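You operate a simulated robot arm through the tools that you are given. There is no shell and no other tool.

The job below is to be done with a simulated robot arm. You get a single attempt, and the scene is never put back.

Task
Move the loose bolt to top hole 2 and lay the yellow strip round it.
Fine: run it down by hand; the blue and green strips go on the wide tray; leave the other strips.

The check looks at the end state, three seconds after you hand in, the way a careful person would. Anything else that was tipped, shoved, dropped, spilled or broken makes it a failure.

Robot
A 6-joint arm with a two-finger gripper, fixed in place. Base frame: the origin is at the foot of the arm, x ahead of it, y to its left, z up. Lengths are in m, angles in rad, forces in N, time in s.
Its first joint turns from -2.897 to 2.897 rad. Payload 2.45 kg.
Tool frame: the origin (TCP) lies between the finger pads and is the grasp point; the fingertips stand 0.02 m ahead of it; z points along the fingers, y is the line along which they close. The gripper opens to 0.14 m. The gripper's body begins 0.168 m behind the TCP.
Orientation is that of the tool frame in the base frame, as a unit quaternion [w, x, y, z]. With the fingers straight down and closing along the base's y, the tool's x points along the base's -x, its y along +y and its z along -z.

Tools
- The arm moves only by the tool step_arm. Its argument "commands" is a list of rows, each a list of 3 entries, a list of its own where there are three numbers: the shift along the tool's x, y, z in m, then the turn, a rotation vector about the tool's x, y, z in rad, then the closure, from 0 (fully open) to 1 (shut). In form: [[[x, y, z], [wx, wy, wz], fingers], ...]. A call has 1 to 20 rows; each row is the pose to reach, as a shift and turn from the pose commanded when the call began, along the tool's axes at that moment. Each row takes 0.2 s and may step no farther than 0.05 m and 0.15 rad from the row before; otherwise, or with a gripper value out of range, the whole call is refused. A pose out of reach is approached as far as the arm can. The call stops where the force on the tool passes 90 N (or 10 N more than at its start, if that is more) or the arm is blocked; 0.2 s more then pass. The fingers move at their own pace (about 0.045 m/s each) and stop on an object; they squeeze with about 32 N. The grip force told is the motor's: it shows also when the fingers shut on nothing. Time passes only in rows, and 0.2 s behind the last, so rows that repeat a pose let the fingers close. It gives the time, the measured TCP pose, the force on the tool (base axes), the opening and the grip force at its end, in the units of the frame above (readings bear some noise), with the torque about the TCP (base axes, N m) and any sound that the robot's microphone picked up, and new pictures: "show" is both (left out), scene, wrist or none.
- Cameras (640 x 400 px; columns grow to the right, rows downward): "scene" is fixed at [0.4008, 0.6513, 1.3322]; the picture's right is [0.48, 0.88, 0.00], its down [-0.50, 0.27, -0.82] and it looks along [-0.72, 0.39, 0.57] (base axes); focal length 214 px, centre (320, 200). "wrist" rides on the gripper at [0.078, 0.011, -0.209] in the tool frame; the picture's right is [-0.14, 0.99, 0.00], its down [-0.92, -0.13, -0.37] and it looks along [-0.36, -0.05, 0.93] (tool axes); focal length 280 px, centre (320, 200). There is no depth. A picture from a camera that has moved, and an enlarged one, comes with that camera's place and axes in the base frame and with its lens.
- close_up(camera, box): a new picture of the part [left, top, right, bottom] of that camera's present view, enlarged. It takes no simulated time.
- job_done(): hands the job in; it is judged then, once.

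Nothing tells you positions but the pictures and the camera data. Unless the task says otherwise, let go and move clear before handing in.

The tools are called after "Request:" as name(argument=value, ...) on one line, values as JSON. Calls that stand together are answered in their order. step_arm: Moves the arm, as the interface text tells. Its arguments: {"type":"object","properties":{"commands":{"type":"array"},"show":{"type":"string","enum":["both","scene","wrist","none"]}},"required":["commands"]} The other tools are called the same way: close_up (camera, box) takes an enlarged picture of a part of a camera's view; job_done () hands the job in.

At the start:

```text
clock: 0.0
eef_pos: [0.5763, 0.6634, 1.1061]
tool_rot: [-0.001, 0.0, 1.0, 0.0]
contact_force: [0.0, 0.0, 0.7]
moment: [0.01, -0.01, 0.0]
finger_gap: 0.1399
finger_force: 0.0
```

scene: 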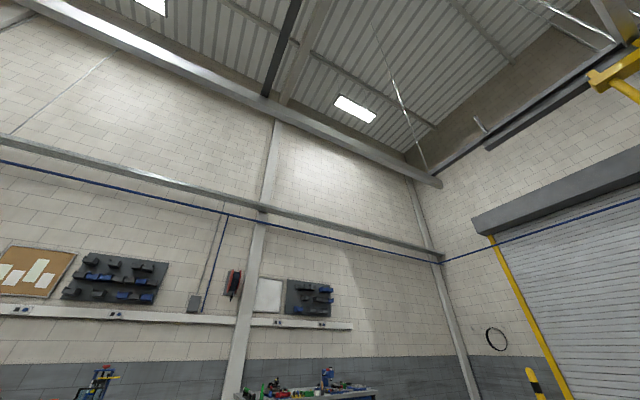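
wrist: 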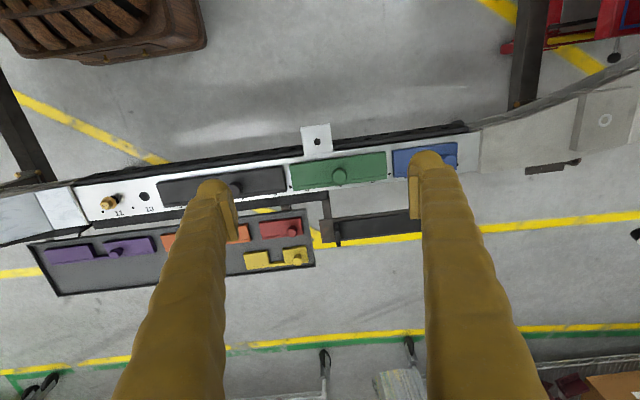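

The wrist camera looks down on a long narrow rail with numbered holes (a brass bolt at the left, then grey, green and blue strips), and a dark tray below holding purple, orange, red and yellow strips. The scene camera looks up at the walls and doesn't show the work, so I'll enlarge the wrist view first.

Request:
close_up(camera="wrist", box=[0, 120, 240, 300])

Request:
close_up(camera="wrist", box=[230, 110, 480, 280])

Request:
close_up(camera="wrist", box=[440, 40, 640, 240])

Request:
close_up(camera="scene", box=[0, 240, 400, 400])

```text
2.22 times, centred on (120, 210) of wrist
camera zoom: at [0.499, 0.6732, 1.3164], right [0.14, 0.99, 0.0], down [0.92, -0.13, 0.37], along [0.36, -0.05, -0.93], focal length 623 px, centre (764, 178)
```

zoom: 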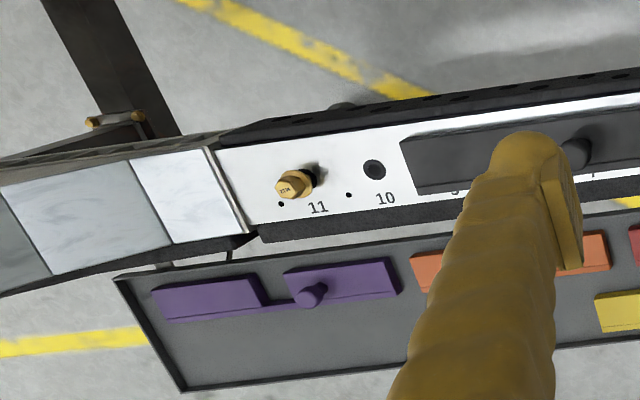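

```text
2.35 times, centred on (355, 195) of wrist
camera zoom: at [0.499, 0.6732, 1.3164], right [0.14, 0.99, 0.0], down [0.92, -0.13, 0.37], along [0.36, -0.05, -0.93], focal length 660 px, centre (238, 212)
```

zoom: 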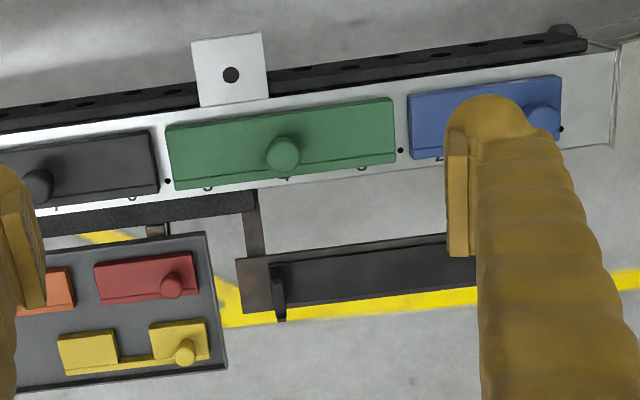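

```text
2.00 times, centred on (540, 140) of wrist
camera zoom: at [0.499, 0.6732, 1.3164], right [0.14, 0.99, 0.0], down [0.92, -0.13, 0.37], along [0.36, -0.05, -0.93], focal length 561 px, centre (-120, 320)
```

zoom: 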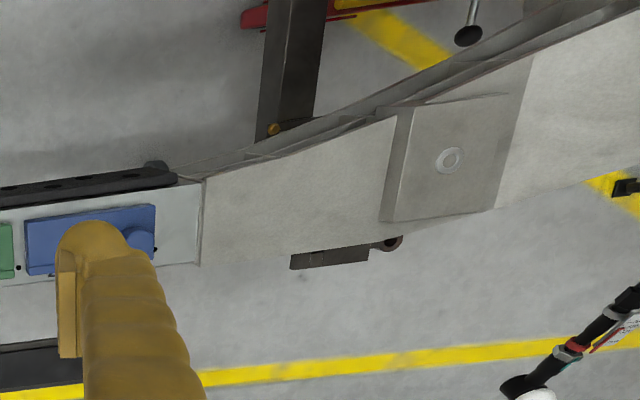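

```text
1.60 times, centred on (200, 320) of scene
camera zoom: at [0.4008, 0.6513, 1.3322], right [0.48, 0.88, 0.0], down [-0.5, 0.27, -0.82], along [-0.72, 0.39, 0.57], focal length 343 px, centre (512, 8)
```

zoom: 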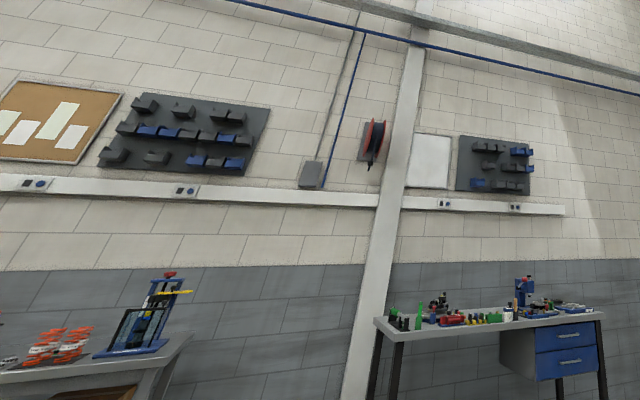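

The rail runs along the base's y, a bit ahead of the TCP, and its height is unknown. I'll slide along -y at this height to get parallax and see the bolt's end.

Request:
step_arm(commands=[[[0, -0.05, 0], [0, 0, 0], 0], [[0, -0.1, 0], [0, 0, 0], 0], [[0, -0.15, 0], [0, 0, 0], 0], [[0, -0.2, 0], [0, 0, 0], 0], [[0, -0.25, 0], [0, 0, 0], 0], [[0, -0.3, 0], [0, 0, 0], 0], [[0, -0.3, 0], [0, 0, 0], 0], [[0, -0.3, 0], [0, 0, 0], 0]], show="wrist")

```text
clock: 1.8
eef_pos: [0.5765, 0.3638, 1.1086]
tool_rot: [0.0, 0.0, 1.0, 0.001]
contact_force: [-0.6, 0.6, 0.3]
moment: [-0.02, -0.02, 0.01]
finger_gap: 0.1398
finger_force: 0.1
camera wrist: at [0.4985, 0.3736, 1.3188], right [0.14, 0.99, 0.0], down [0.92, -0.13, 0.37], along [0.36, -0.05, -0.93], focal length 280 px, centre (320, 200)
```

wrist: 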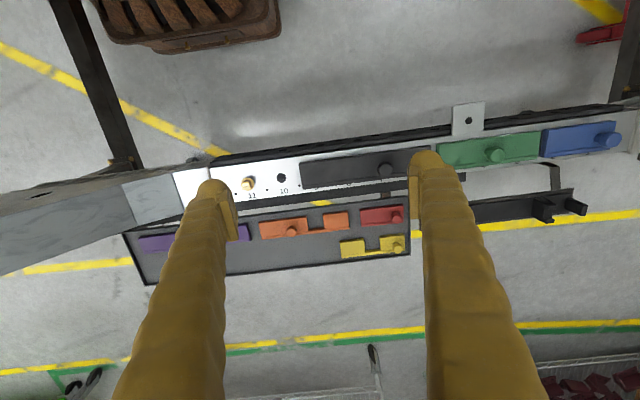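

By parallax, the rail's top is at about z = 0.75 and x = 0.65, with hole 10 near y = 0.27. I'll go lower near the bolt for a closer look.

Request:
step_arm(commands=[[[-0.01, -0.03, 0.03], [0, 0, 0], 0], [[-0.02, -0.05, 0.06], [0, 0, 0], 0], [[-0.03, -0.08, 0.09], [0, 0, 0], 0], [[-0.04, -0.1, 0.12], [0, 0, 0], 0], [[-0.04, -0.12, 0.15], [0, 0, 0], 0], [[-0.04, -0.12, 0.15], [0, 0, 0], 0], [[-0.04, -0.12, 0.15], [0, 0, 0], 0]], show="wrist")

Request:
close_up(camera="wrist", box=[220, 60, 420, 260])

Request:
close_up(camera="wrist", box=[0, 200, 320, 400])

Request:
close_up(camera="wrist", box=[320, 60, 640, 320])

```text
clock: 3.4
eef_pos: [0.6155, 0.2427, 0.9561]
tool_rot: [0.0, 0.0, 1.0, 0.0]
contact_force: [0.1, -0.4, 0.7]
moment: [0.02, 0.01, 0.03]
finger_gap: 0.1397
finger_force: 0.1
camera wrist: at [0.5378, 0.2529, 1.1671], right [0.14, 0.99, 0.0], down [0.92, -0.13, 0.37], along [0.36, -0.05, -0.93], focal length 280 px, centre (320, 200)
```

wrist: 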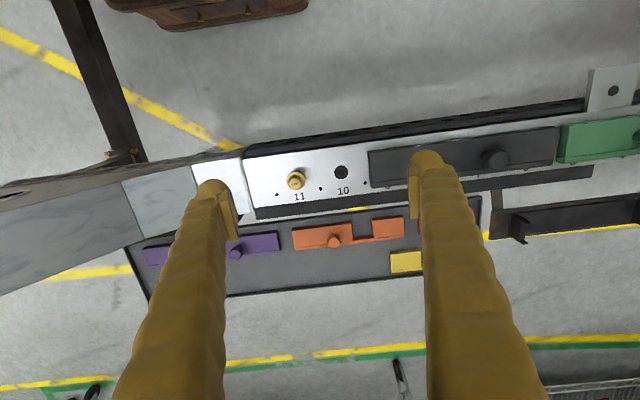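

```text
2.00 times, centred on (320, 160) of wrist
camera zoom: at [0.5378, 0.2529, 1.1671], right [0.14, 0.99, 0.0], down [0.92, -0.13, 0.37], along [0.36, -0.05, -0.93], focal length 561 px, centre (320, 280)
```

zoom: 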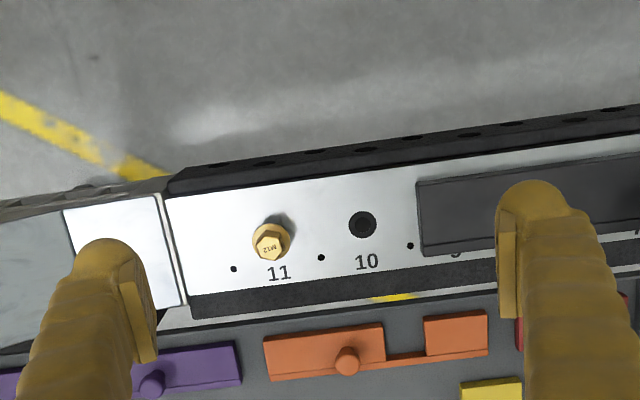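

```text
2.00 times, centred on (160, 300) of wrist
camera zoom: at [0.5378, 0.2529, 1.1671], right [0.14, 0.99, 0.0], down [0.92, -0.13, 0.37], along [0.36, -0.05, -0.93], focal length 561 px, centre (640, 0)
```

zoom: 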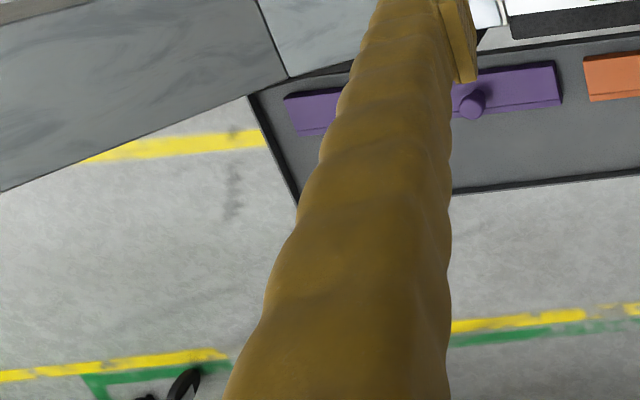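

```text
1.54 times, centred on (480, 190) of wrist
camera zoom: at [0.5378, 0.2529, 1.1671], right [0.14, 0.99, 0.0], down [0.92, -0.13, 0.37], along [0.36, -0.05, -0.93], focal length 431 px, centre (74, 215)
```

zoom: 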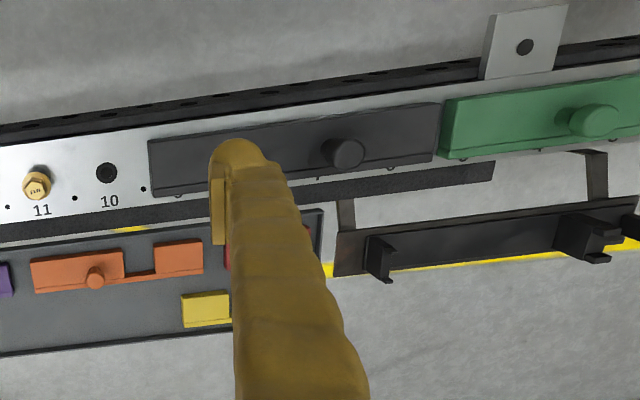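

Request:
close_up(camera="wrist", box=[260, 150, 340, 200])

Request:
close_up(camera="wrist", box=[330, 130, 410, 180])

```text
8.00 times, centred on (300, 175) of wrist
camera zoom: at [0.5378, 0.2529, 1.1671], right [0.14, 0.99, 0.0], down [0.92, -0.13, 0.37], along [0.36, -0.05, -0.93], focal length 2243 px, centre (480, 400)
```

zoom: 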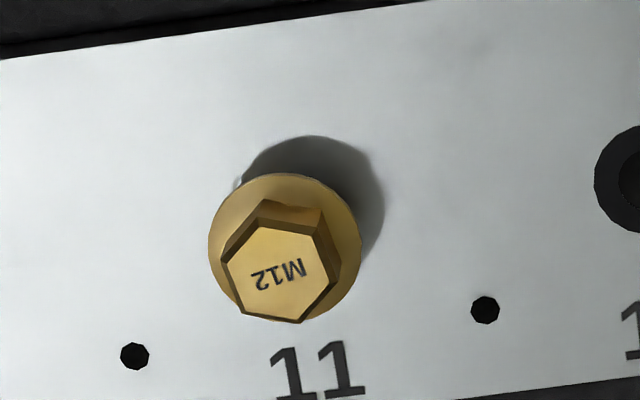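

```text
8.00 times, centred on (370, 155) of wrist
camera zoom: at [0.5378, 0.2529, 1.1671], right [0.14, 0.99, 0.0], down [0.92, -0.13, 0.37], along [0.36, -0.05, -0.93], focal length 2243 px, centre (-80, 560)
```

zoom: 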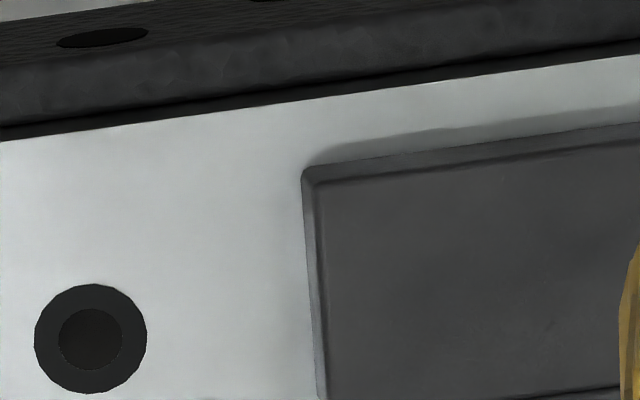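

The image's down direction is base +x. Hole 10 is at about (0.659, 0.269), with a pitch of about 0.07 m, and the bolt stands upright in hole 11. I'll go over the other end to read the numbers and see how far I can reach.

Request:
step_arm(commands=[[[0, 0.05, -0.01], [0, 0, 0], 0], [[0, 0.1, -0.02], [0, 0, 0], 0], [[0, 0.15, -0.02], [0, 0, 0], 0], [[0, 0.2, -0.02], [0, 0, 0], 0], [[0, 0.25, -0.02], [0, 0, 0], 0], [[0, 0.3, -0.02], [0, 0, 0], 0], [[0, 0.35, -0.02], [0, 0, 0], 0], [[0, 0.4, -0.02], [0, 0, 0], 0], [[0, 0.45, -0.02], [0, 0, 0], 0], [[0, 0.5, -0.02], [0, 0, 0], 0], [[0, 0.5, -0.02], [0, 0, 0], 0], [[0, 0.5, -0.02], [0, 0, 0], 0]], show="both")

Request:
close_up(camera="wrist", box=[220, 80, 420, 220])

```text
refused: row 1 steps farther than a row can; nothing moved
```

```text
2.86 times, centred on (320, 150) of wrist
camera zoom: at [0.5378, 0.2529, 1.1671], right [0.14, 0.99, 0.0], down [0.92, -0.13, 0.37], along [0.36, -0.05, -0.93], focal length 801 px, centre (320, 343)
```

zoom: 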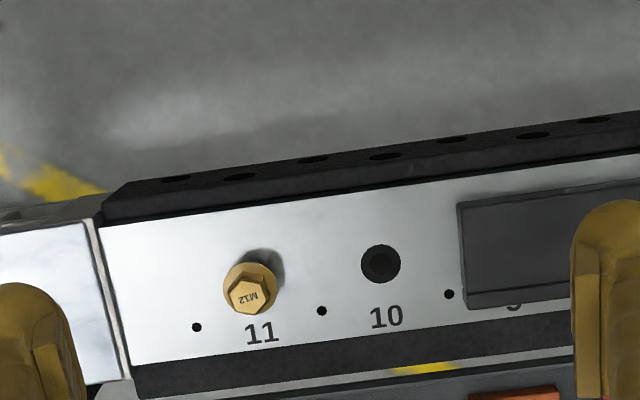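

The move was refused because the first row was too long, so I'll redo it with shorter steps.

Request:
step_arm(commands=[[[0, 0.04, -0.01], [0, 0, 0], 0], [[0, 0.085, -0.02], [0, 0, 0], 0], [[0, 0.13, -0.02], [0, 0, 0], 0], [[0, 0.175, -0.02], [0, 0, 0], 0], [[0, 0.22, -0.02], [0, 0, 0], 0], [[0, 0.265, -0.02], [0, 0, 0], 0], [[0, 0.31, -0.02], [0, 0, 0], 0], [[0, 0.355, -0.02], [0, 0, 0], 0], [[0, 0.4, -0.02], [0, 0, 0], 0], [[0, 0.445, -0.02], [0, 0, 0], 0], [[0, 0.49, -0.02], [0, 0, 0], 0], [[0, 0.49, -0.02], [0, 0, 0], 0], [[0, 0.49, -0.02], [0, 0, 0], 0]], show="both")

Request:
close_up(camera="wrist", box=[200, 80, 420, 220])

Request:
close_up(camera="wrist", box=[420, 60, 640, 220])

```text
clock: 6.2
eef_pos: [0.6169, 0.7349, 0.974]
tool_rot: [0.0, 0.001, 1.0, 0.0]
contact_force: [-0.4, -0.1, -0.1]
moment: [0.02, -0.02, 0.0]
finger_gap: 0.14
finger_force: 0.1
camera wrist: at [0.5385, 0.7449, 1.1854], right [0.14, 0.99, 0.0], down [0.92, -0.13, 0.37], along [0.36, -0.05, -0.93], focal length 280 px, centre (320, 200)
```

scene: 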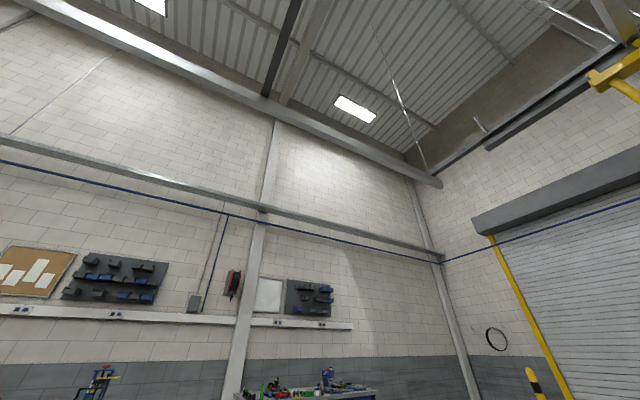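
wrist: 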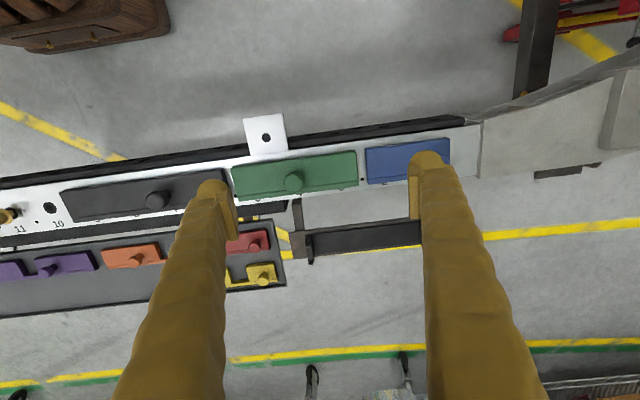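

```text
2.86 times, centred on (310, 150) of wrist
camera zoom: at [0.5385, 0.7449, 1.1854], right [0.14, 0.99, 0.0], down [0.92, -0.13, 0.37], along [0.36, -0.05, -0.93], focal length 801 px, centre (349, 343)
```

zoom: 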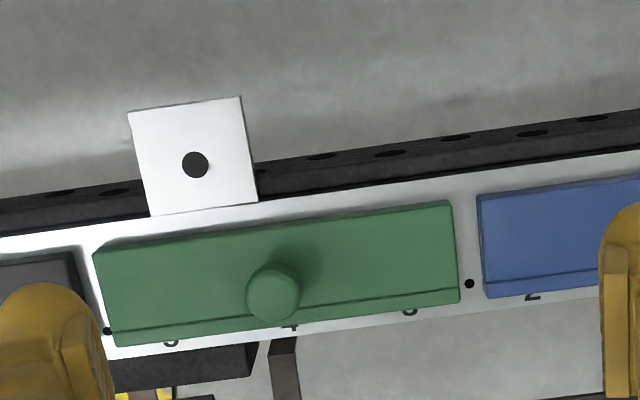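

```text
2.50 times, centred on (530, 140) of wrist
camera zoom: at [0.5385, 0.7449, 1.1854], right [0.14, 0.99, 0.0], down [0.92, -0.13, 0.37], along [0.36, -0.05, -0.93], focal length 701 px, centre (-205, 350)
```

zoom: 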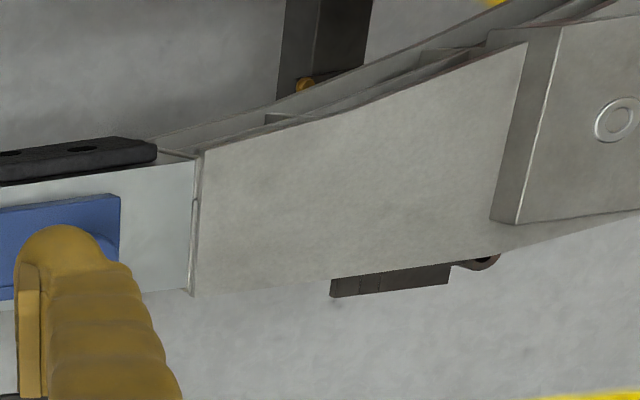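

The labels put 5-4-3 under green and 2-1 under blue, so hole 2 should be near (0.66, 0.83), about 1.06 m from the base axis. I'll test whether the arm reaches that far with the tool pointing down, staying high.

Request:
step_arm(commands=[[[-0.01, 0.04, 0], [0, 0, 0], 0], [[-0.02, 0.08, 0], [0, 0, 0], 0], [[-0.03, 0.1, 0], [0, 0, 0], 0], [[-0.03, 0.1, 0.03], [0, 0, 0], 0], [[-0.03, 0.1, 0.06], [0, 0, 0], 0], [[-0.03, 0.1, 0.08], [0, 0, 0], 0], [[-0.03, 0.1, 0.08], [0, 0, 0], 0]], show="wrist")

Request:
close_up(camera="wrist", box=[200, 80, 420, 220])

```text
clock: 7.8
eef_pos: [0.6465, 0.8304, 0.8956]
tool_rot: [0.0, 0.0, 1.0, 0.0]
contact_force: [0.2, 0.2, -0.3]
moment: [0.0, -0.01, 0.01]
finger_gap: 0.14
finger_force: 0.0
camera wrist: at [0.5682, 0.8405, 1.1058], right [0.14, 0.99, 0.0], down [0.92, -0.13, 0.37], along [0.36, -0.05, -0.93], focal length 280 px, centre (320, 200)
```

wrist: 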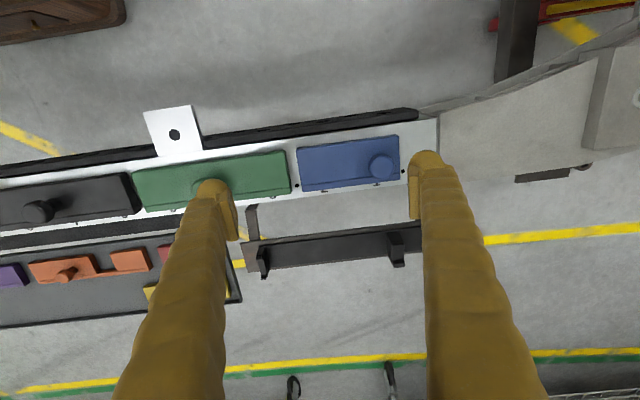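

```text
2.86 times, centred on (310, 150) of wrist
camera zoom: at [0.5682, 0.8405, 1.1058], right [0.14, 0.99, 0.0], down [0.92, -0.13, 0.37], along [0.36, -0.05, -0.93], focal length 801 px, centre (349, 343)
```

zoom: 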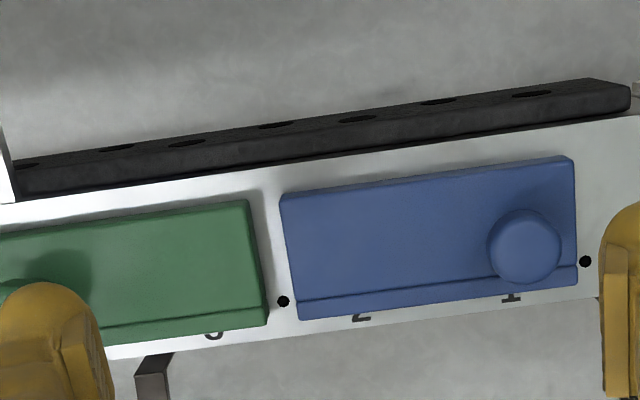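

The arm tracks fine there: it reached (0.6465, 0.830), and the rail top is at z ≈ 0.753. The coloured strips lie on a lower tray around z ≈ 0.58, x ≈ 0.83–1.0, so I'll survey that next.

Request:
step_arm(commands=[[[-0.01, -0.03, -0.03], [0, 0, 0], 0], [[-0.03, -0.06, -0.06], [0, 0, 0], 0], [[-0.05, -0.1, -0.07], [0, 0, 0], 0], [[-0.06, -0.145, -0.08], [0, 0, 0], 0], [[-0.07, -0.19, -0.08], [0, 0, 0], 0], [[-0.08, -0.235, -0.08], [0, 0, 0], 0], [[-0.09, -0.28, -0.08], [0, 0, 0], 0], [[-0.1, -0.325, -0.08], [0, 0, 0], 0], [[-0.12, -0.37, -0.08], [0, 0, 0], 0], [[-0.14, -0.41, -0.08], [0, 0, 0], 0], [[-0.15, -0.45, -0.08], [0, 0, 0], 0], [[-0.15, -0.48, -0.08], [0, 0, 0], 0], [[-0.15, -0.48, -0.08], [0, 0, 0], 0], [[-0.15, -0.48, -0.08], [0, 0, 0], 0]], show="wrist")

Request:
close_up(camera="wrist", box=[160, 40, 440, 220])

```text
clock: 10.8
eef_pos: [0.7972, 0.3533, 0.9764]
tool_rot: [0.001, 0.0, 1.0, 0.001]
contact_force: [0.3, -0.5, -0.5]
moment: [0.0, 0.0, -0.04]
finger_gap: 0.1399
finger_force: 0.0
camera wrist: at [0.7203, 0.3624, 1.1871], right [0.14, 0.99, 0.0], down [0.92, -0.13, 0.37], along [0.36, -0.05, -0.93], focal length 280 px, centre (320, 200)
```

wrist: 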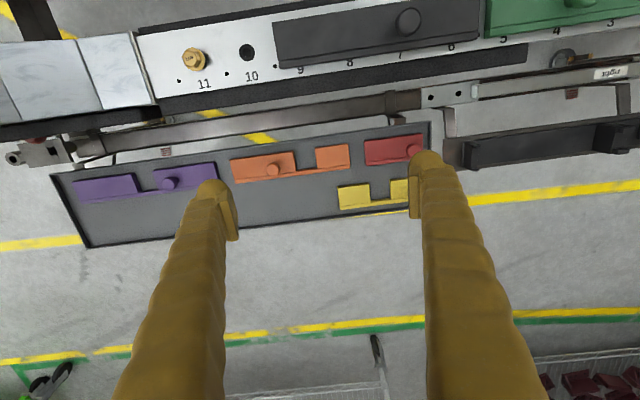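

```text
2.22 times, centred on (300, 130) of wrist
camera zoom: at [0.7203, 0.3624, 1.1871], right [0.14, 0.99, 0.0], down [0.92, -0.13, 0.37], along [0.36, -0.05, -0.93], focal length 623 px, centre (364, 356)
```

zoom: 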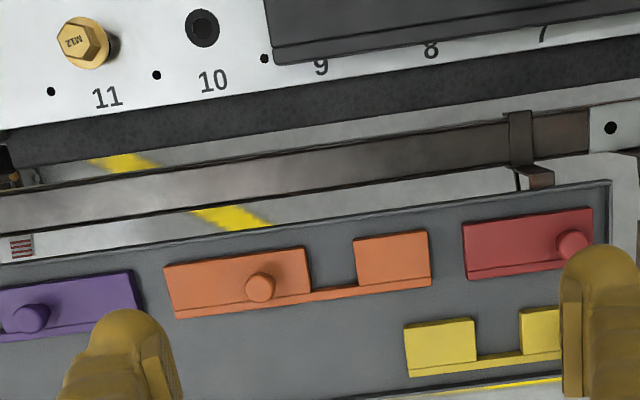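

The wide tray spans about y -0.25 to 0.58 and x 0.82 to 0.99, with free room in its far row left of the yellow strip. Yellow is three pitches long with a centred notch, so it will cover holes 3-2-1. Next I'll go over the blue strip's knob for a closer measurement.

Request:
step_arm(commands=[[[0.03, 0.03, 0], [0, 0, 0], 0], [[0.06, 0.065, 0], [0, 0, 0], 0], [[0.09, 0.1, 0], [0, 0, 0], 0], [[0.12, 0.135, 0], [0, 0, 0], 0], [[0.14, 0.175, 0], [0, 0, 0], 0], [[0.15, 0.22, 0], [0, 0, 0], 0], [[0.15, 0.265, 0], [0, 0, 0], 0], [[0.15, 0.31, 0], [0, 0, 0], 0], [[0.15, 0.355, 0], [0, 0, 0], 0], [[0.15, 0.4, 0.01], [0, 0, 0], 0], [[0.15, 0.44, 0.03], [0, 0, 0], 0], [[0.14, 0.48, 0.05], [0, 0, 0], 0], [[0.14, 0.51, 0.08], [0, 0, 0], 0], [[0.14, 0.54, 0.1], [0, 0, 0], 0], [[0.14, 0.55, 0.12], [0, 0, 0], 0], [[0.14, 0.55, 0.12], [0, 0, 0], 0], [[0.14, 0.55, 0.12], [0, 0, 0], 0]], show="wrist")

Request:
close_up(camera="wrist", box=[210, 90, 370, 190])

Request:
close_up(camera="wrist", box=[360, 90, 520, 190])

```text
clock: 14.4
eef_pos: [0.6558, 0.9043, 0.8566]
tool_rot: [0.0, 0.0, 1.0, -0.001]
contact_force: [0.2, 0.2, -1.0]
moment: [0.01, -0.01, -0.02]
finger_gap: 0.14
finger_force: 0.0
camera wrist: at [0.5789, 0.9138, 1.0661], right [0.14, 0.99, 0.0], down [0.92, -0.13, 0.37], along [0.36, -0.05, -0.93], focal length 280 px, centre (320, 200)
```

wrist: 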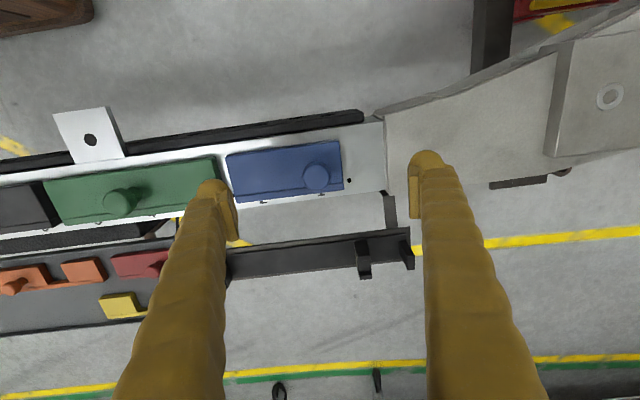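

```text
4.00 times, centred on (290, 140) of wrist
camera zoom: at [0.5789, 0.9138, 1.0661], right [0.14, 0.99, 0.0], down [0.92, -0.13, 0.37], along [0.36, -0.05, -0.93], focal length 1122 px, centre (440, 440)
```

zoom: 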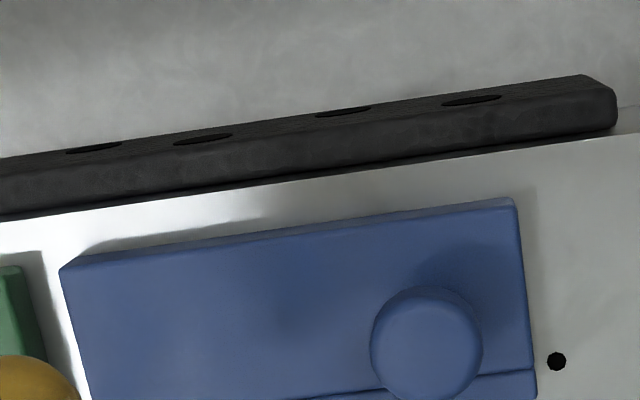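

```text
4.00 times, centred on (440, 140) of wrist
camera zoom: at [0.5789, 0.9138, 1.0661], right [0.14, 0.99, 0.0], down [0.92, -0.13, 0.37], along [0.36, -0.05, -0.93], focal length 1122 px, centre (-160, 440)
```

zoom: 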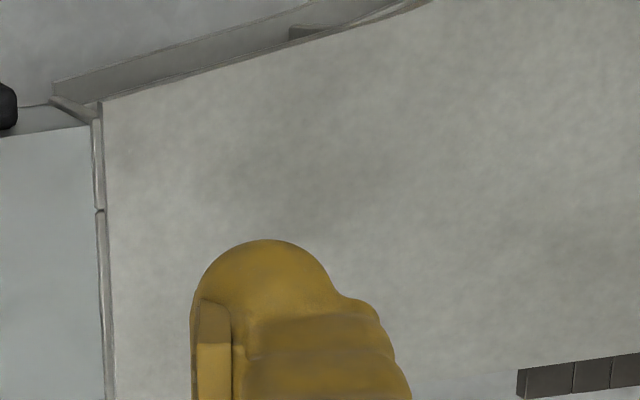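

The pitch is 0.070 m, which puts hole 2 at about (0.659, 0.829), hole 1 at y ≈ 0.899 and the blue knob at (0.660, 0.899) with its top near z = 0.794. I'll part-close the fingers, come down around the knob and check before gripping.

Request:
step_arm(commands=[[[-0.002, -0.002, 0], [0, 0, 0], 0.571], [[-0.004, -0.0045, 0], [0, 0, 0], 0.571], [[-0.004, -0.0045, 0], [0, 0, 0], 0.571], [[-0.004, -0.0045, 0], [0, 0, 0], 0.571], [[-0.004, -0.0045, 0], [0, 0, 0], 0.571], [[-0.004, -0.0045, 0.015], [0, 0, 0], 0.571], [[-0.004, -0.0045, 0.03], [0, 0, 0], 0.571], [[-0.004, -0.0045, 0.03], [0, 0, 0], 0.571]], show="wrist")

Request:
close_up(camera="wrist", box=[240, 110, 400, 210])

```text
clock: 16.2
eef_pos: [0.6617, 0.8991, 0.8256]
tool_rot: [0.0, 0.0, 1.0, 0.0]
contact_force: [0.1, 0.5, 0.1]
moment: [0.01, 0.01, 0.03]
finger_gap: 0.0599
finger_force: 0.1
camera wrist: at [0.5834, 0.909, 1.0356], right [0.14, 0.99, 0.0], down [0.92, -0.13, 0.37], along [0.36, -0.05, -0.93], focal length 280 px, centre (320, 200)
```

wrist: 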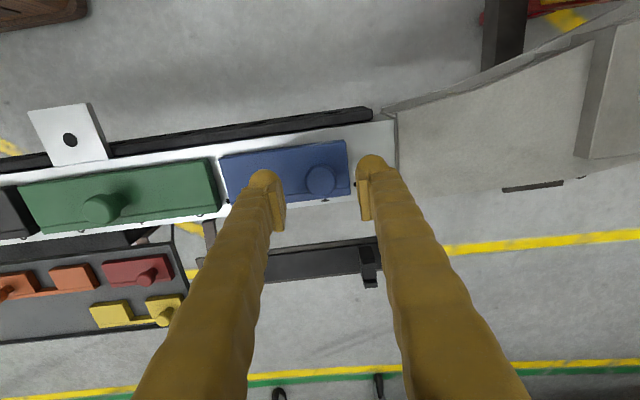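

```text
4.00 times, centred on (320, 160) of wrist
camera zoom: at [0.5834, 0.909, 1.0356], right [0.14, 0.99, 0.0], down [0.92, -0.13, 0.37], along [0.36, -0.05, -0.93], focal length 1122 px, centre (320, 360)
```

zoom: 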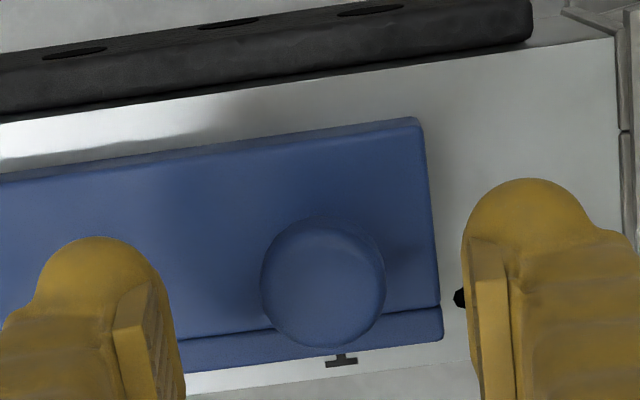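

The knob sits centred between the fingers. I'll come down the last 3 cm and close on it.

Request:
step_arm(commands=[[[0, 0, 0.015], [0, 0, 0], 0.571], [[0, 0, 0.03], [0, 0, 0], 0.571], [[0, 0, 0.03], [0, 0, 0], 0.571]], show="wrist")

```text
clock: 17.0
eef_pos: [0.6604, 0.9001, 0.7955]
tool_rot: [0.0, 0.0, 1.0, 0.0]
contact_force: [-0.6, 0.5, 0.4]
moment: [0.0, 0.02, 0.03]
finger_gap: 0.0603
finger_force: 0.0
camera wrist: at [0.5834, 0.9093, 1.0062], right [0.14, 0.99, 0.0], down [0.92, -0.13, 0.37], along [0.36, -0.05, -0.93], focal length 280 px, centre (320, 200)
```

wrist: 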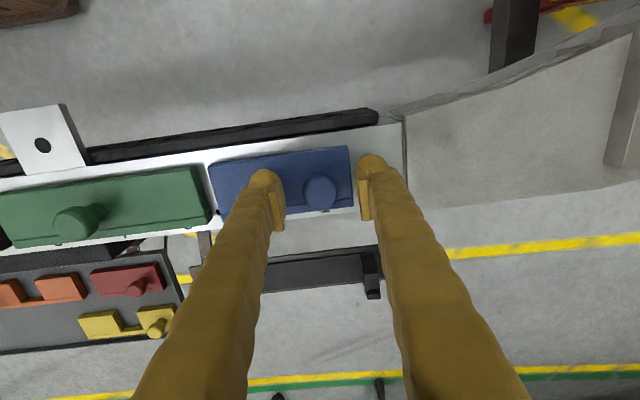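

Request:
step_arm(commands=[[[0, 0, 0], [0, 0, 0], 0.7], [[0, 0, 0], [0, 0, 0], 0.8], [[0, 0, 0], [0, 0, 0], 1], [[0, 0, 0], [0, 0, 0], 1], [[0, 0, 0], [0, 0, 0], 1], [[0, 0, 0], [0, 0, 0], 1]], show="wrist")

Request:
close_up(camera="wrist", box=[200, 110, 400, 235])

```text
clock: 18.4
eef_pos: [0.6609, 0.8989, 0.7961]
tool_rot: [0.001, 0.0, 1.0, 0.0]
contact_force: [-0.2, -0.8, -0.2]
moment: [0.02, 0.0, 0.0]
finger_gap: 0.0273
finger_force: 32.4
camera wrist: at [0.5834, 0.9092, 1.0061], right [0.14, 0.99, 0.0], down [0.92, -0.13, 0.37], along [0.36, -0.05, -0.93], focal length 280 px, centre (320, 200)
```

wrist: 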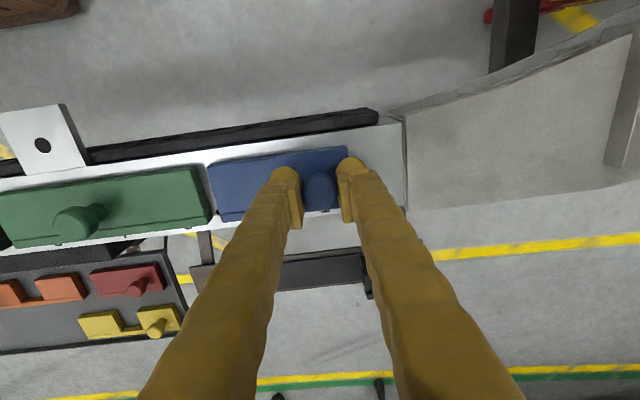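

```text
3.20 times, centred on (300, 172) of wrist
camera zoom: at [0.5834, 0.9092, 1.0061], right [0.14, 0.99, 0.0], down [0.92, -0.13, 0.37], along [0.36, -0.05, -0.93], focal length 897 px, centre (384, 288)
```

zoom: 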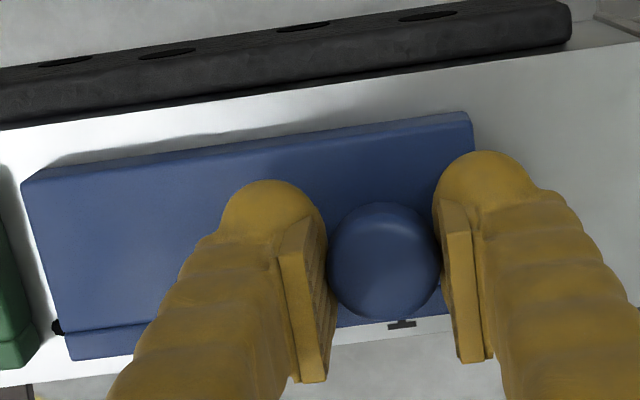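

Gripped, with a gap of 27 mm. I'll lift slowly and check.

Request:
step_arm(commands=[[[0, 0, -0.005], [0, 0, 0], 1], [[0, 0, -0.01], [0, 0, 0], 1], [[0, 0, -0.02], [0, 0, 0], 1], [[0, 0, -0.035], [0, 0, 0], 1], [[0, 0, -0.06], [0, 0, 0], 1], [[0, 0, -0.1], [0, 0, 0], 1], [[0, 0, -0.14], [0, 0, 0], 1], [[0, 0, -0.14], [0, 0, 0], 1]], show="wrist")

Request:
close_up(camera="wrist", box=[200, 80, 400, 205])

```text
clock: 20.2
eef_pos: [0.6599, 0.8977, 0.935]
tool_rot: [0.0, 0.0, 1.0, 0.0]
contact_force: [-0.8, 0.4, -0.7]
moment: [0.04, 0.04, -0.01]
finger_gap: 0.0273
finger_force: 32.3
camera wrist: at [0.5814, 0.9085, 1.1459], right [0.14, 0.99, 0.0], down [0.92, -0.13, 0.37], along [0.36, -0.05, -0.93], focal length 280 px, centre (320, 200)
```

wrist: 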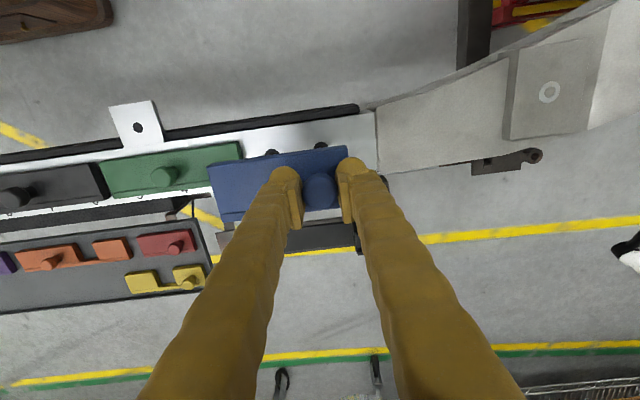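

```text
3.20 times, centred on (300, 142) of wrist
camera zoom: at [0.5814, 0.9085, 1.1459], right [0.14, 0.99, 0.0], down [0.92, -0.13, 0.37], along [0.36, -0.05, -0.93], focal length 897 px, centre (384, 384)
```

zoom: 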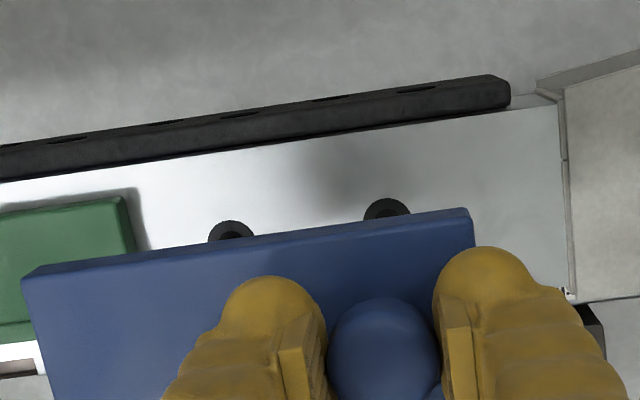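

Blue is held firmly and level, and holes 1 and 2 are visible beneath. I'll carry it high to the free spot in the tray's far row (strip centre about x 0.955, y 0.05).

Request:
step_arm(commands=[[[-0.015, -0.044, 0], [0, 0, 0], 1], [[-0.03, -0.088, 0], [0, 0, 0], 1], [[-0.046, -0.132, 0], [0, 0, 0], 1], [[-0.062, -0.176, 0], [0, 0, 0], 1], [[-0.078, -0.22, 0], [0, 0, 0], 1], [[-0.094, -0.264, 0], [0, 0, 0], 1], [[-0.11, -0.308, 0], [0, 0, 0], 1], [[-0.126, -0.352, 0], [0, 0, 0], 1], [[-0.142, -0.396, 0], [0, 0, 0], 1], [[-0.158, -0.44, 0], [0, 0, 0], 1], [[-0.174, -0.484, 0], [0, 0, 0], 1], [[-0.19, -0.528, 0], [0, 0, 0], 1], [[-0.206, -0.572, 0], [0, 0, 0], 1], [[-0.222, -0.616, 0], [0, 0, 0], 1], [[-0.24, -0.66, 0], [0, 0, 0], 1], [[-0.258, -0.704, 0], [0, 0, 0], 1], [[-0.276, -0.748, 0], [0, 0, 0], 1], [[-0.29, -0.788, 0], [0, 0, 0], 1], [[-0.295, -0.812, 0], [0, 0, 0], 1], [[-0.295, -0.812, 0], [0, 0, 0], 1]], show="wrist")

```text
clock: 24.4
eef_pos: [0.9557, 0.0868, 0.934]
tool_rot: [0.0, 0.0, 1.0, 0.0]
contact_force: [1.3, 0.2, -1.6]
moment: [0.05, -0.01, 0.02]
finger_gap: 0.0272
finger_force: 32.6
camera wrist: at [0.8778, 0.0965, 1.1453], right [0.14, 0.99, 0.0], down [0.92, -0.13, 0.37], along [0.36, -0.05, -0.93], focal length 280 px, centre (320, 200)
```

wrist: 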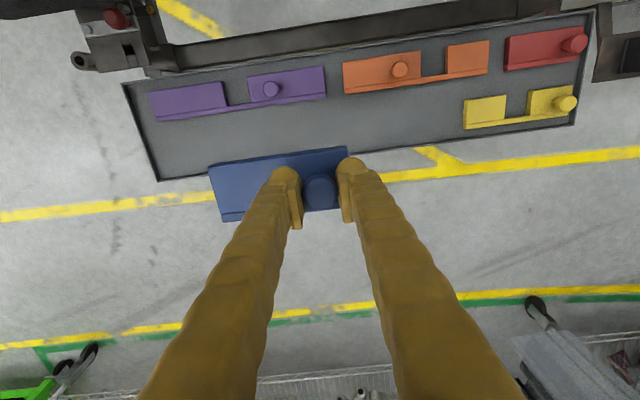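

Tray edges come out at x 0.815–1.010 and y -0.279–0.595, and the blue strip hangs over free floor. I'll descend most of the way.

Request:
step_arm(commands=[[[0, 0, 0.045], [0, 0, 0], 1], [[0, 0, 0.09], [0, 0, 0], 1], [[0, 0, 0.135], [0, 0, 0], 1], [[0, 0, 0.18], [0, 0, 0], 1], [[0, 0, 0.22], [0, 0, 0], 1], [[0, 0, 0.255], [0, 0, 0], 1], [[0, 0, 0.28], [0, 0, 0], 1], [[0, 0, 0.28], [0, 0, 0], 1]], show="wrist")

Request:
close_up(camera="wrist", box=[140, 80, 400, 240])

```text
clock: 26.2
eef_pos: [0.9525, 0.0868, 0.6569]
tool_rot: [0.001, 0.001, 1.0, -0.001]
contact_force: [0.1, -0.1, -0.7]
moment: [0.04, -0.01, -0.02]
finger_gap: 0.0272
finger_force: 32.3
camera wrist: at [0.8751, 0.0964, 0.8661], right [0.14, 0.99, 0.0], down [0.92, -0.13, 0.37], along [0.37, -0.05, -0.93], focal length 280 px, centre (320, 200)
```

wrist: 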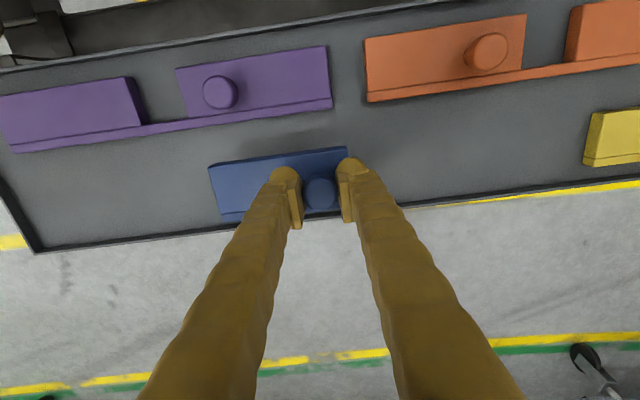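

```text
2.46 times, centred on (270, 160) of wrist
camera zoom: at [0.8751, 0.0964, 0.8661], right [0.14, 0.99, 0.0], down [0.92, -0.13, 0.37], along [0.37, -0.05, -0.93], focal length 690 px, centre (443, 298)
```

zoom: 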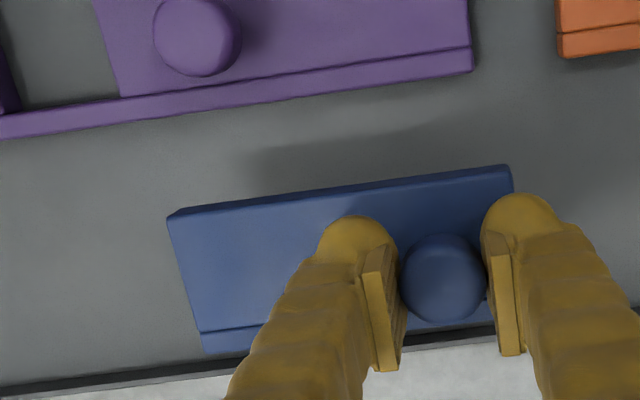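

Request:
step_arm(commands=[[[0, 0, 0.012], [0, 0, 0], 1], [[0, 0, 0.024], [0, 0, 0], 1], [[0, 0, 0.034], [0, 0, 0], 1], [[0, 0, 0.034], [0, 0, 0], 1]], show="wrist")

Request:
close_up(camera="wrist", box=[140, 80, 400, 240])

```text
clock: 27.2
eef_pos: [0.9542, 0.0859, 0.622]
tool_rot: [0.0, 0.0, 1.0, -0.001]
contact_force: [0.1, -0.4, -1.2]
moment: [0.04, -0.02, -0.04]
finger_gap: 0.0271
finger_force: 32.1
camera wrist: at [0.8763, 0.0962, 0.8322], right [0.14, 0.99, 0.0], down [0.92, -0.13, 0.37], along [0.36, -0.05, -0.93], focal length 280 px, centre (320, 200)
```

wrist: 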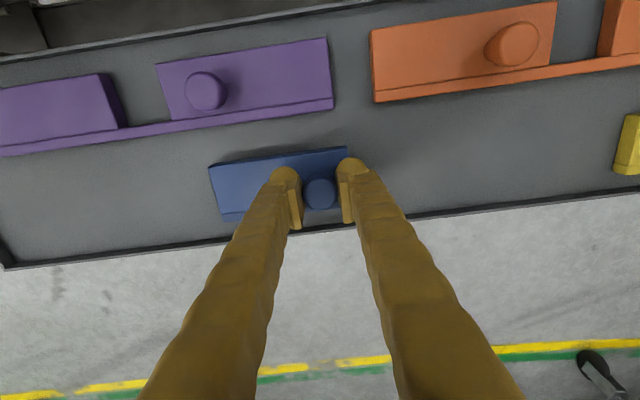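

```text
2.46 times, centred on (270, 160) of wrist
camera zoom: at [0.8763, 0.0962, 0.8322], right [0.14, 0.99, 0.0], down [0.92, -0.13, 0.37], along [0.36, -0.05, -0.93], focal length 690 px, centre (443, 298)
```

zoom: 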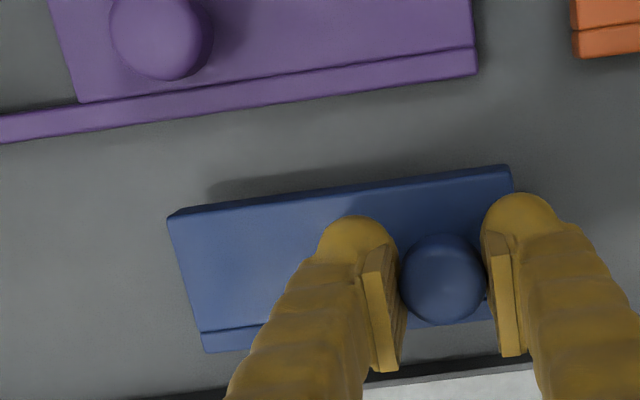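

The strip's far edge is well inside the lip. I'll ease down in small steps until I feel contact.

Request:
step_arm(commands=[[[0, 0, 0.004], [0, 0, 0], 1], [[0, 0, 0.008], [0, 0, 0], 1], [[0, 0, 0.012], [0, 0, 0], 1], [[0, 0, 0.012], [0, 0, 0], 1]], show="none")

Request:
step_arm(commands=[[[0, 0, 0.002], [0, 0, 0], 1], [[0, 0, 0.004], [0, 0, 0], 1], [[0, 0, 0.004], [0, 0, 0], 1]], show="wrist")

```text
clock: 28.2
eef_pos: [0.9549, 0.0867, 0.611]
tool_rot: [0.0, 0.0, 1.0, -0.001]
contact_force: [0.8, 0.4, -1.0]
moment: [0.03, 0.02, 0.01]
finger_gap: 0.0272
finger_force: 31.9
```

```text
clock: 29.0
eef_pos: [0.9558, 0.0873, 0.6059]
tool_rot: [0.0, 0.0, 1.0, 0.0]
contact_force: [-0.3, 0.5, 8.4]
moment: [0.02, 0.04, 0.01]
finger_gap: 0.0271
finger_force: 32.3
camera wrist: at [0.8774, 0.0972, 0.8168], right [0.14, 0.99, 0.0], down [0.92, -0.13, 0.37], along [0.37, -0.05, -0.93], focal length 280 px, centre (320, 200)
```

wrist: 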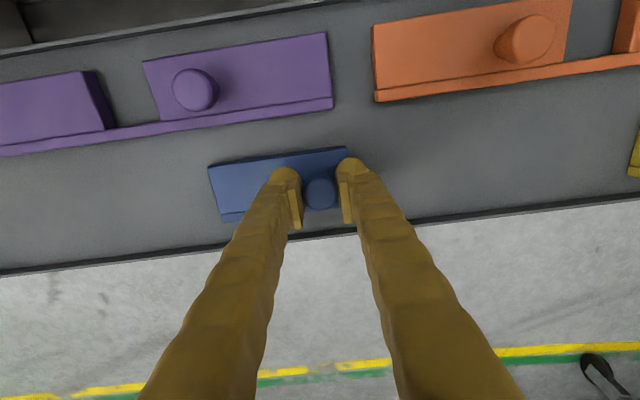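

I feel 8 N of contact, so blue is on the tray. I'll open the fingers and rise straight up.

Request:
step_arm(commands=[[[0, 0, 0], [0, 0, 0], 0.75], [[0, 0, 0], [0, 0, 0], 0.571], [[0, 0, 0], [0, 0, 0], 0.571], [[0, 0, 0], [0, 0, 0], 0.571], [[0, 0, -0.02], [0, 0, 0], 0.571], [[0, 0, -0.05], [0, 0, 0], 0.571], [[0, 0, -0.1], [0, 0, 0], 0.571], [[0, 0, -0.15], [0, 0, 0], 0.571], [[0, 0, -0.2], [0, 0, 0], 0.571], [[0, 0, -0.25], [0, 0, 0], 0.571], [[0, 0, -0.29], [0, 0, 0], 0.571], [[0, 0, -0.29], [0, 0, 0], 0.571]], show="wrist")

Request:
close_up(camera="wrist", box=[120, 0, 400, 180])

Request:
close_up(camera="wrist", box=[420, 0, 640, 140])

```text
clock: 31.6
eef_pos: [0.9556, 0.0878, 0.8982]
tool_rot: [0.0, 0.0, 1.0, 0.0]
contact_force: [0.2, 0.9, -0.7]
moment: [0.04, 0.04, -0.01]
finger_gap: 0.0603
finger_force: 0.1
camera wrist: at [0.8785, 0.098, 1.1078], right [0.14, 0.99, 0.0], down [0.92, -0.13, 0.37], along [0.36, -0.05, -0.93], focal length 280 px, centre (320, 200)
```

wrist: 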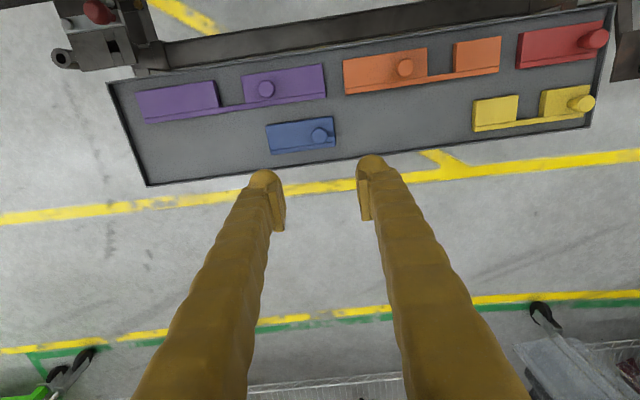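

```text
2.22 times, centred on (260, 90) of wrist
camera zoom: at [0.8785, 0.098, 1.1078], right [0.14, 0.99, 0.0], down [0.92, -0.13, 0.37], along [0.36, -0.05, -0.93], focal length 623 px, centre (453, 444)
```

zoom: 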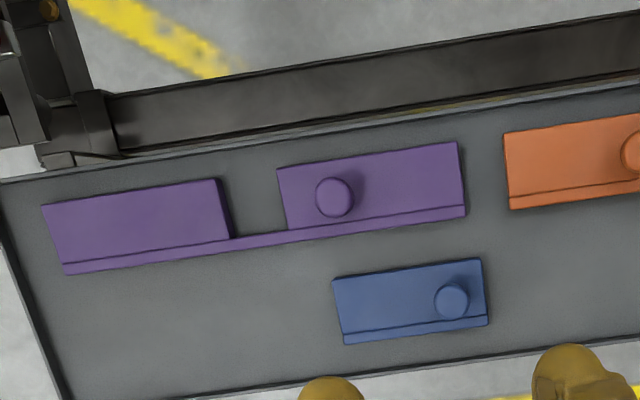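

```text
2.86 times, centred on (530, 70) of wrist
camera zoom: at [0.8785, 0.098, 1.1078], right [0.14, 0.99, 0.0], down [0.92, -0.13, 0.37], along [0.36, -0.05, -0.93], focal length 801 px, centre (-280, 571)
```

zoom: 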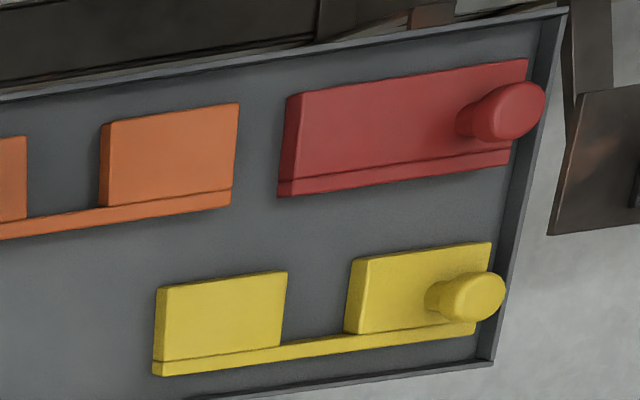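

Blue lies flat and clear of everything, and the tray floor is at z ≈ 0.5625. Now to green's knob, over hole 4 at about (0.661, 0.689).

Request:
step_arm(commands=[[[0.021, 0.0429, 0], [0, 0, 0], 0.571], [[0.042, 0.0858, 0], [0, 0, 0], 0.571], [[0.063, 0.1287, 0], [0, 0, 0], 0.571], [[0.084, 0.1716, 0], [0, 0, 0], 0.571], [[0.105, 0.2145, 0], [0, 0, 0], 0.571], [[0.126, 0.2574, 0], [0, 0, 0], 0.571], [[0.147, 0.3003, 0], [0, 0, 0], 0.571], [[0.168, 0.3432, 0], [0, 0, 0], 0.571], [[0.189, 0.3861, 0], [0, 0, 0], 0.571], [[0.21, 0.429, 0], [0, 0, 0], 0.571], [[0.231, 0.4719, 0], [0, 0, 0], 0.571], [[0.252, 0.5148, 0], [0, 0, 0], 0.571], [[0.273, 0.5577, 0], [0, 0, 0], 0.571], [[0.2946, 0.6015, 0], [0, 0, 0], 0.571], [[0.2946, 0.6015, 0.03], [0, 0, 0], 0.571], [[0.2946, 0.6015, 0.06], [0, 0, 0], 0.571], [[0.2946, 0.6015, 0.06], [0, 0, 0], 0.571], [[0.2946, 0.6015, 0.06], [0, 0, 0], 0.571]], show="wrist")

Request:
close_up(camera="wrist", box=[220, 90, 420, 215])

```text
clock: 35.4
eef_pos: [0.6614, 0.6894, 0.8349]
tool_rot: [0.0, 0.0, 1.0, 0.0]
contact_force: [0.5, -0.5, -0.1]
moment: [0.03, 0.02, -0.01]
finger_gap: 0.0603
finger_force: 0.1
camera wrist: at [0.583, 0.7006, 1.0453], right [0.14, 0.99, 0.0], down [0.92, -0.13, 0.37], along [0.36, -0.05, -0.93], focal length 280 px, centre (320, 200)
```

wrist: 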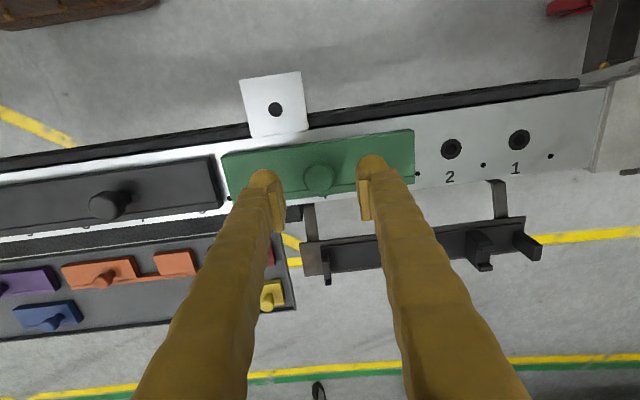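

```text
3.20 times, centred on (320, 152) of wrist
camera zoom: at [0.583, 0.7006, 1.0453], right [0.14, 0.99, 0.0], down [0.92, -0.13, 0.37], along [0.36, -0.05, -0.93], focal length 897 px, centre (320, 352)
```

zoom: 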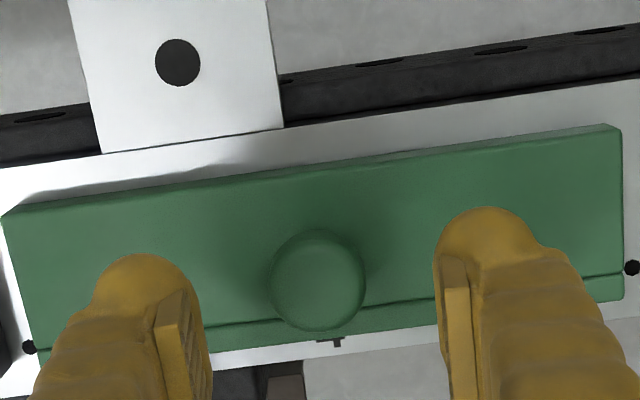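

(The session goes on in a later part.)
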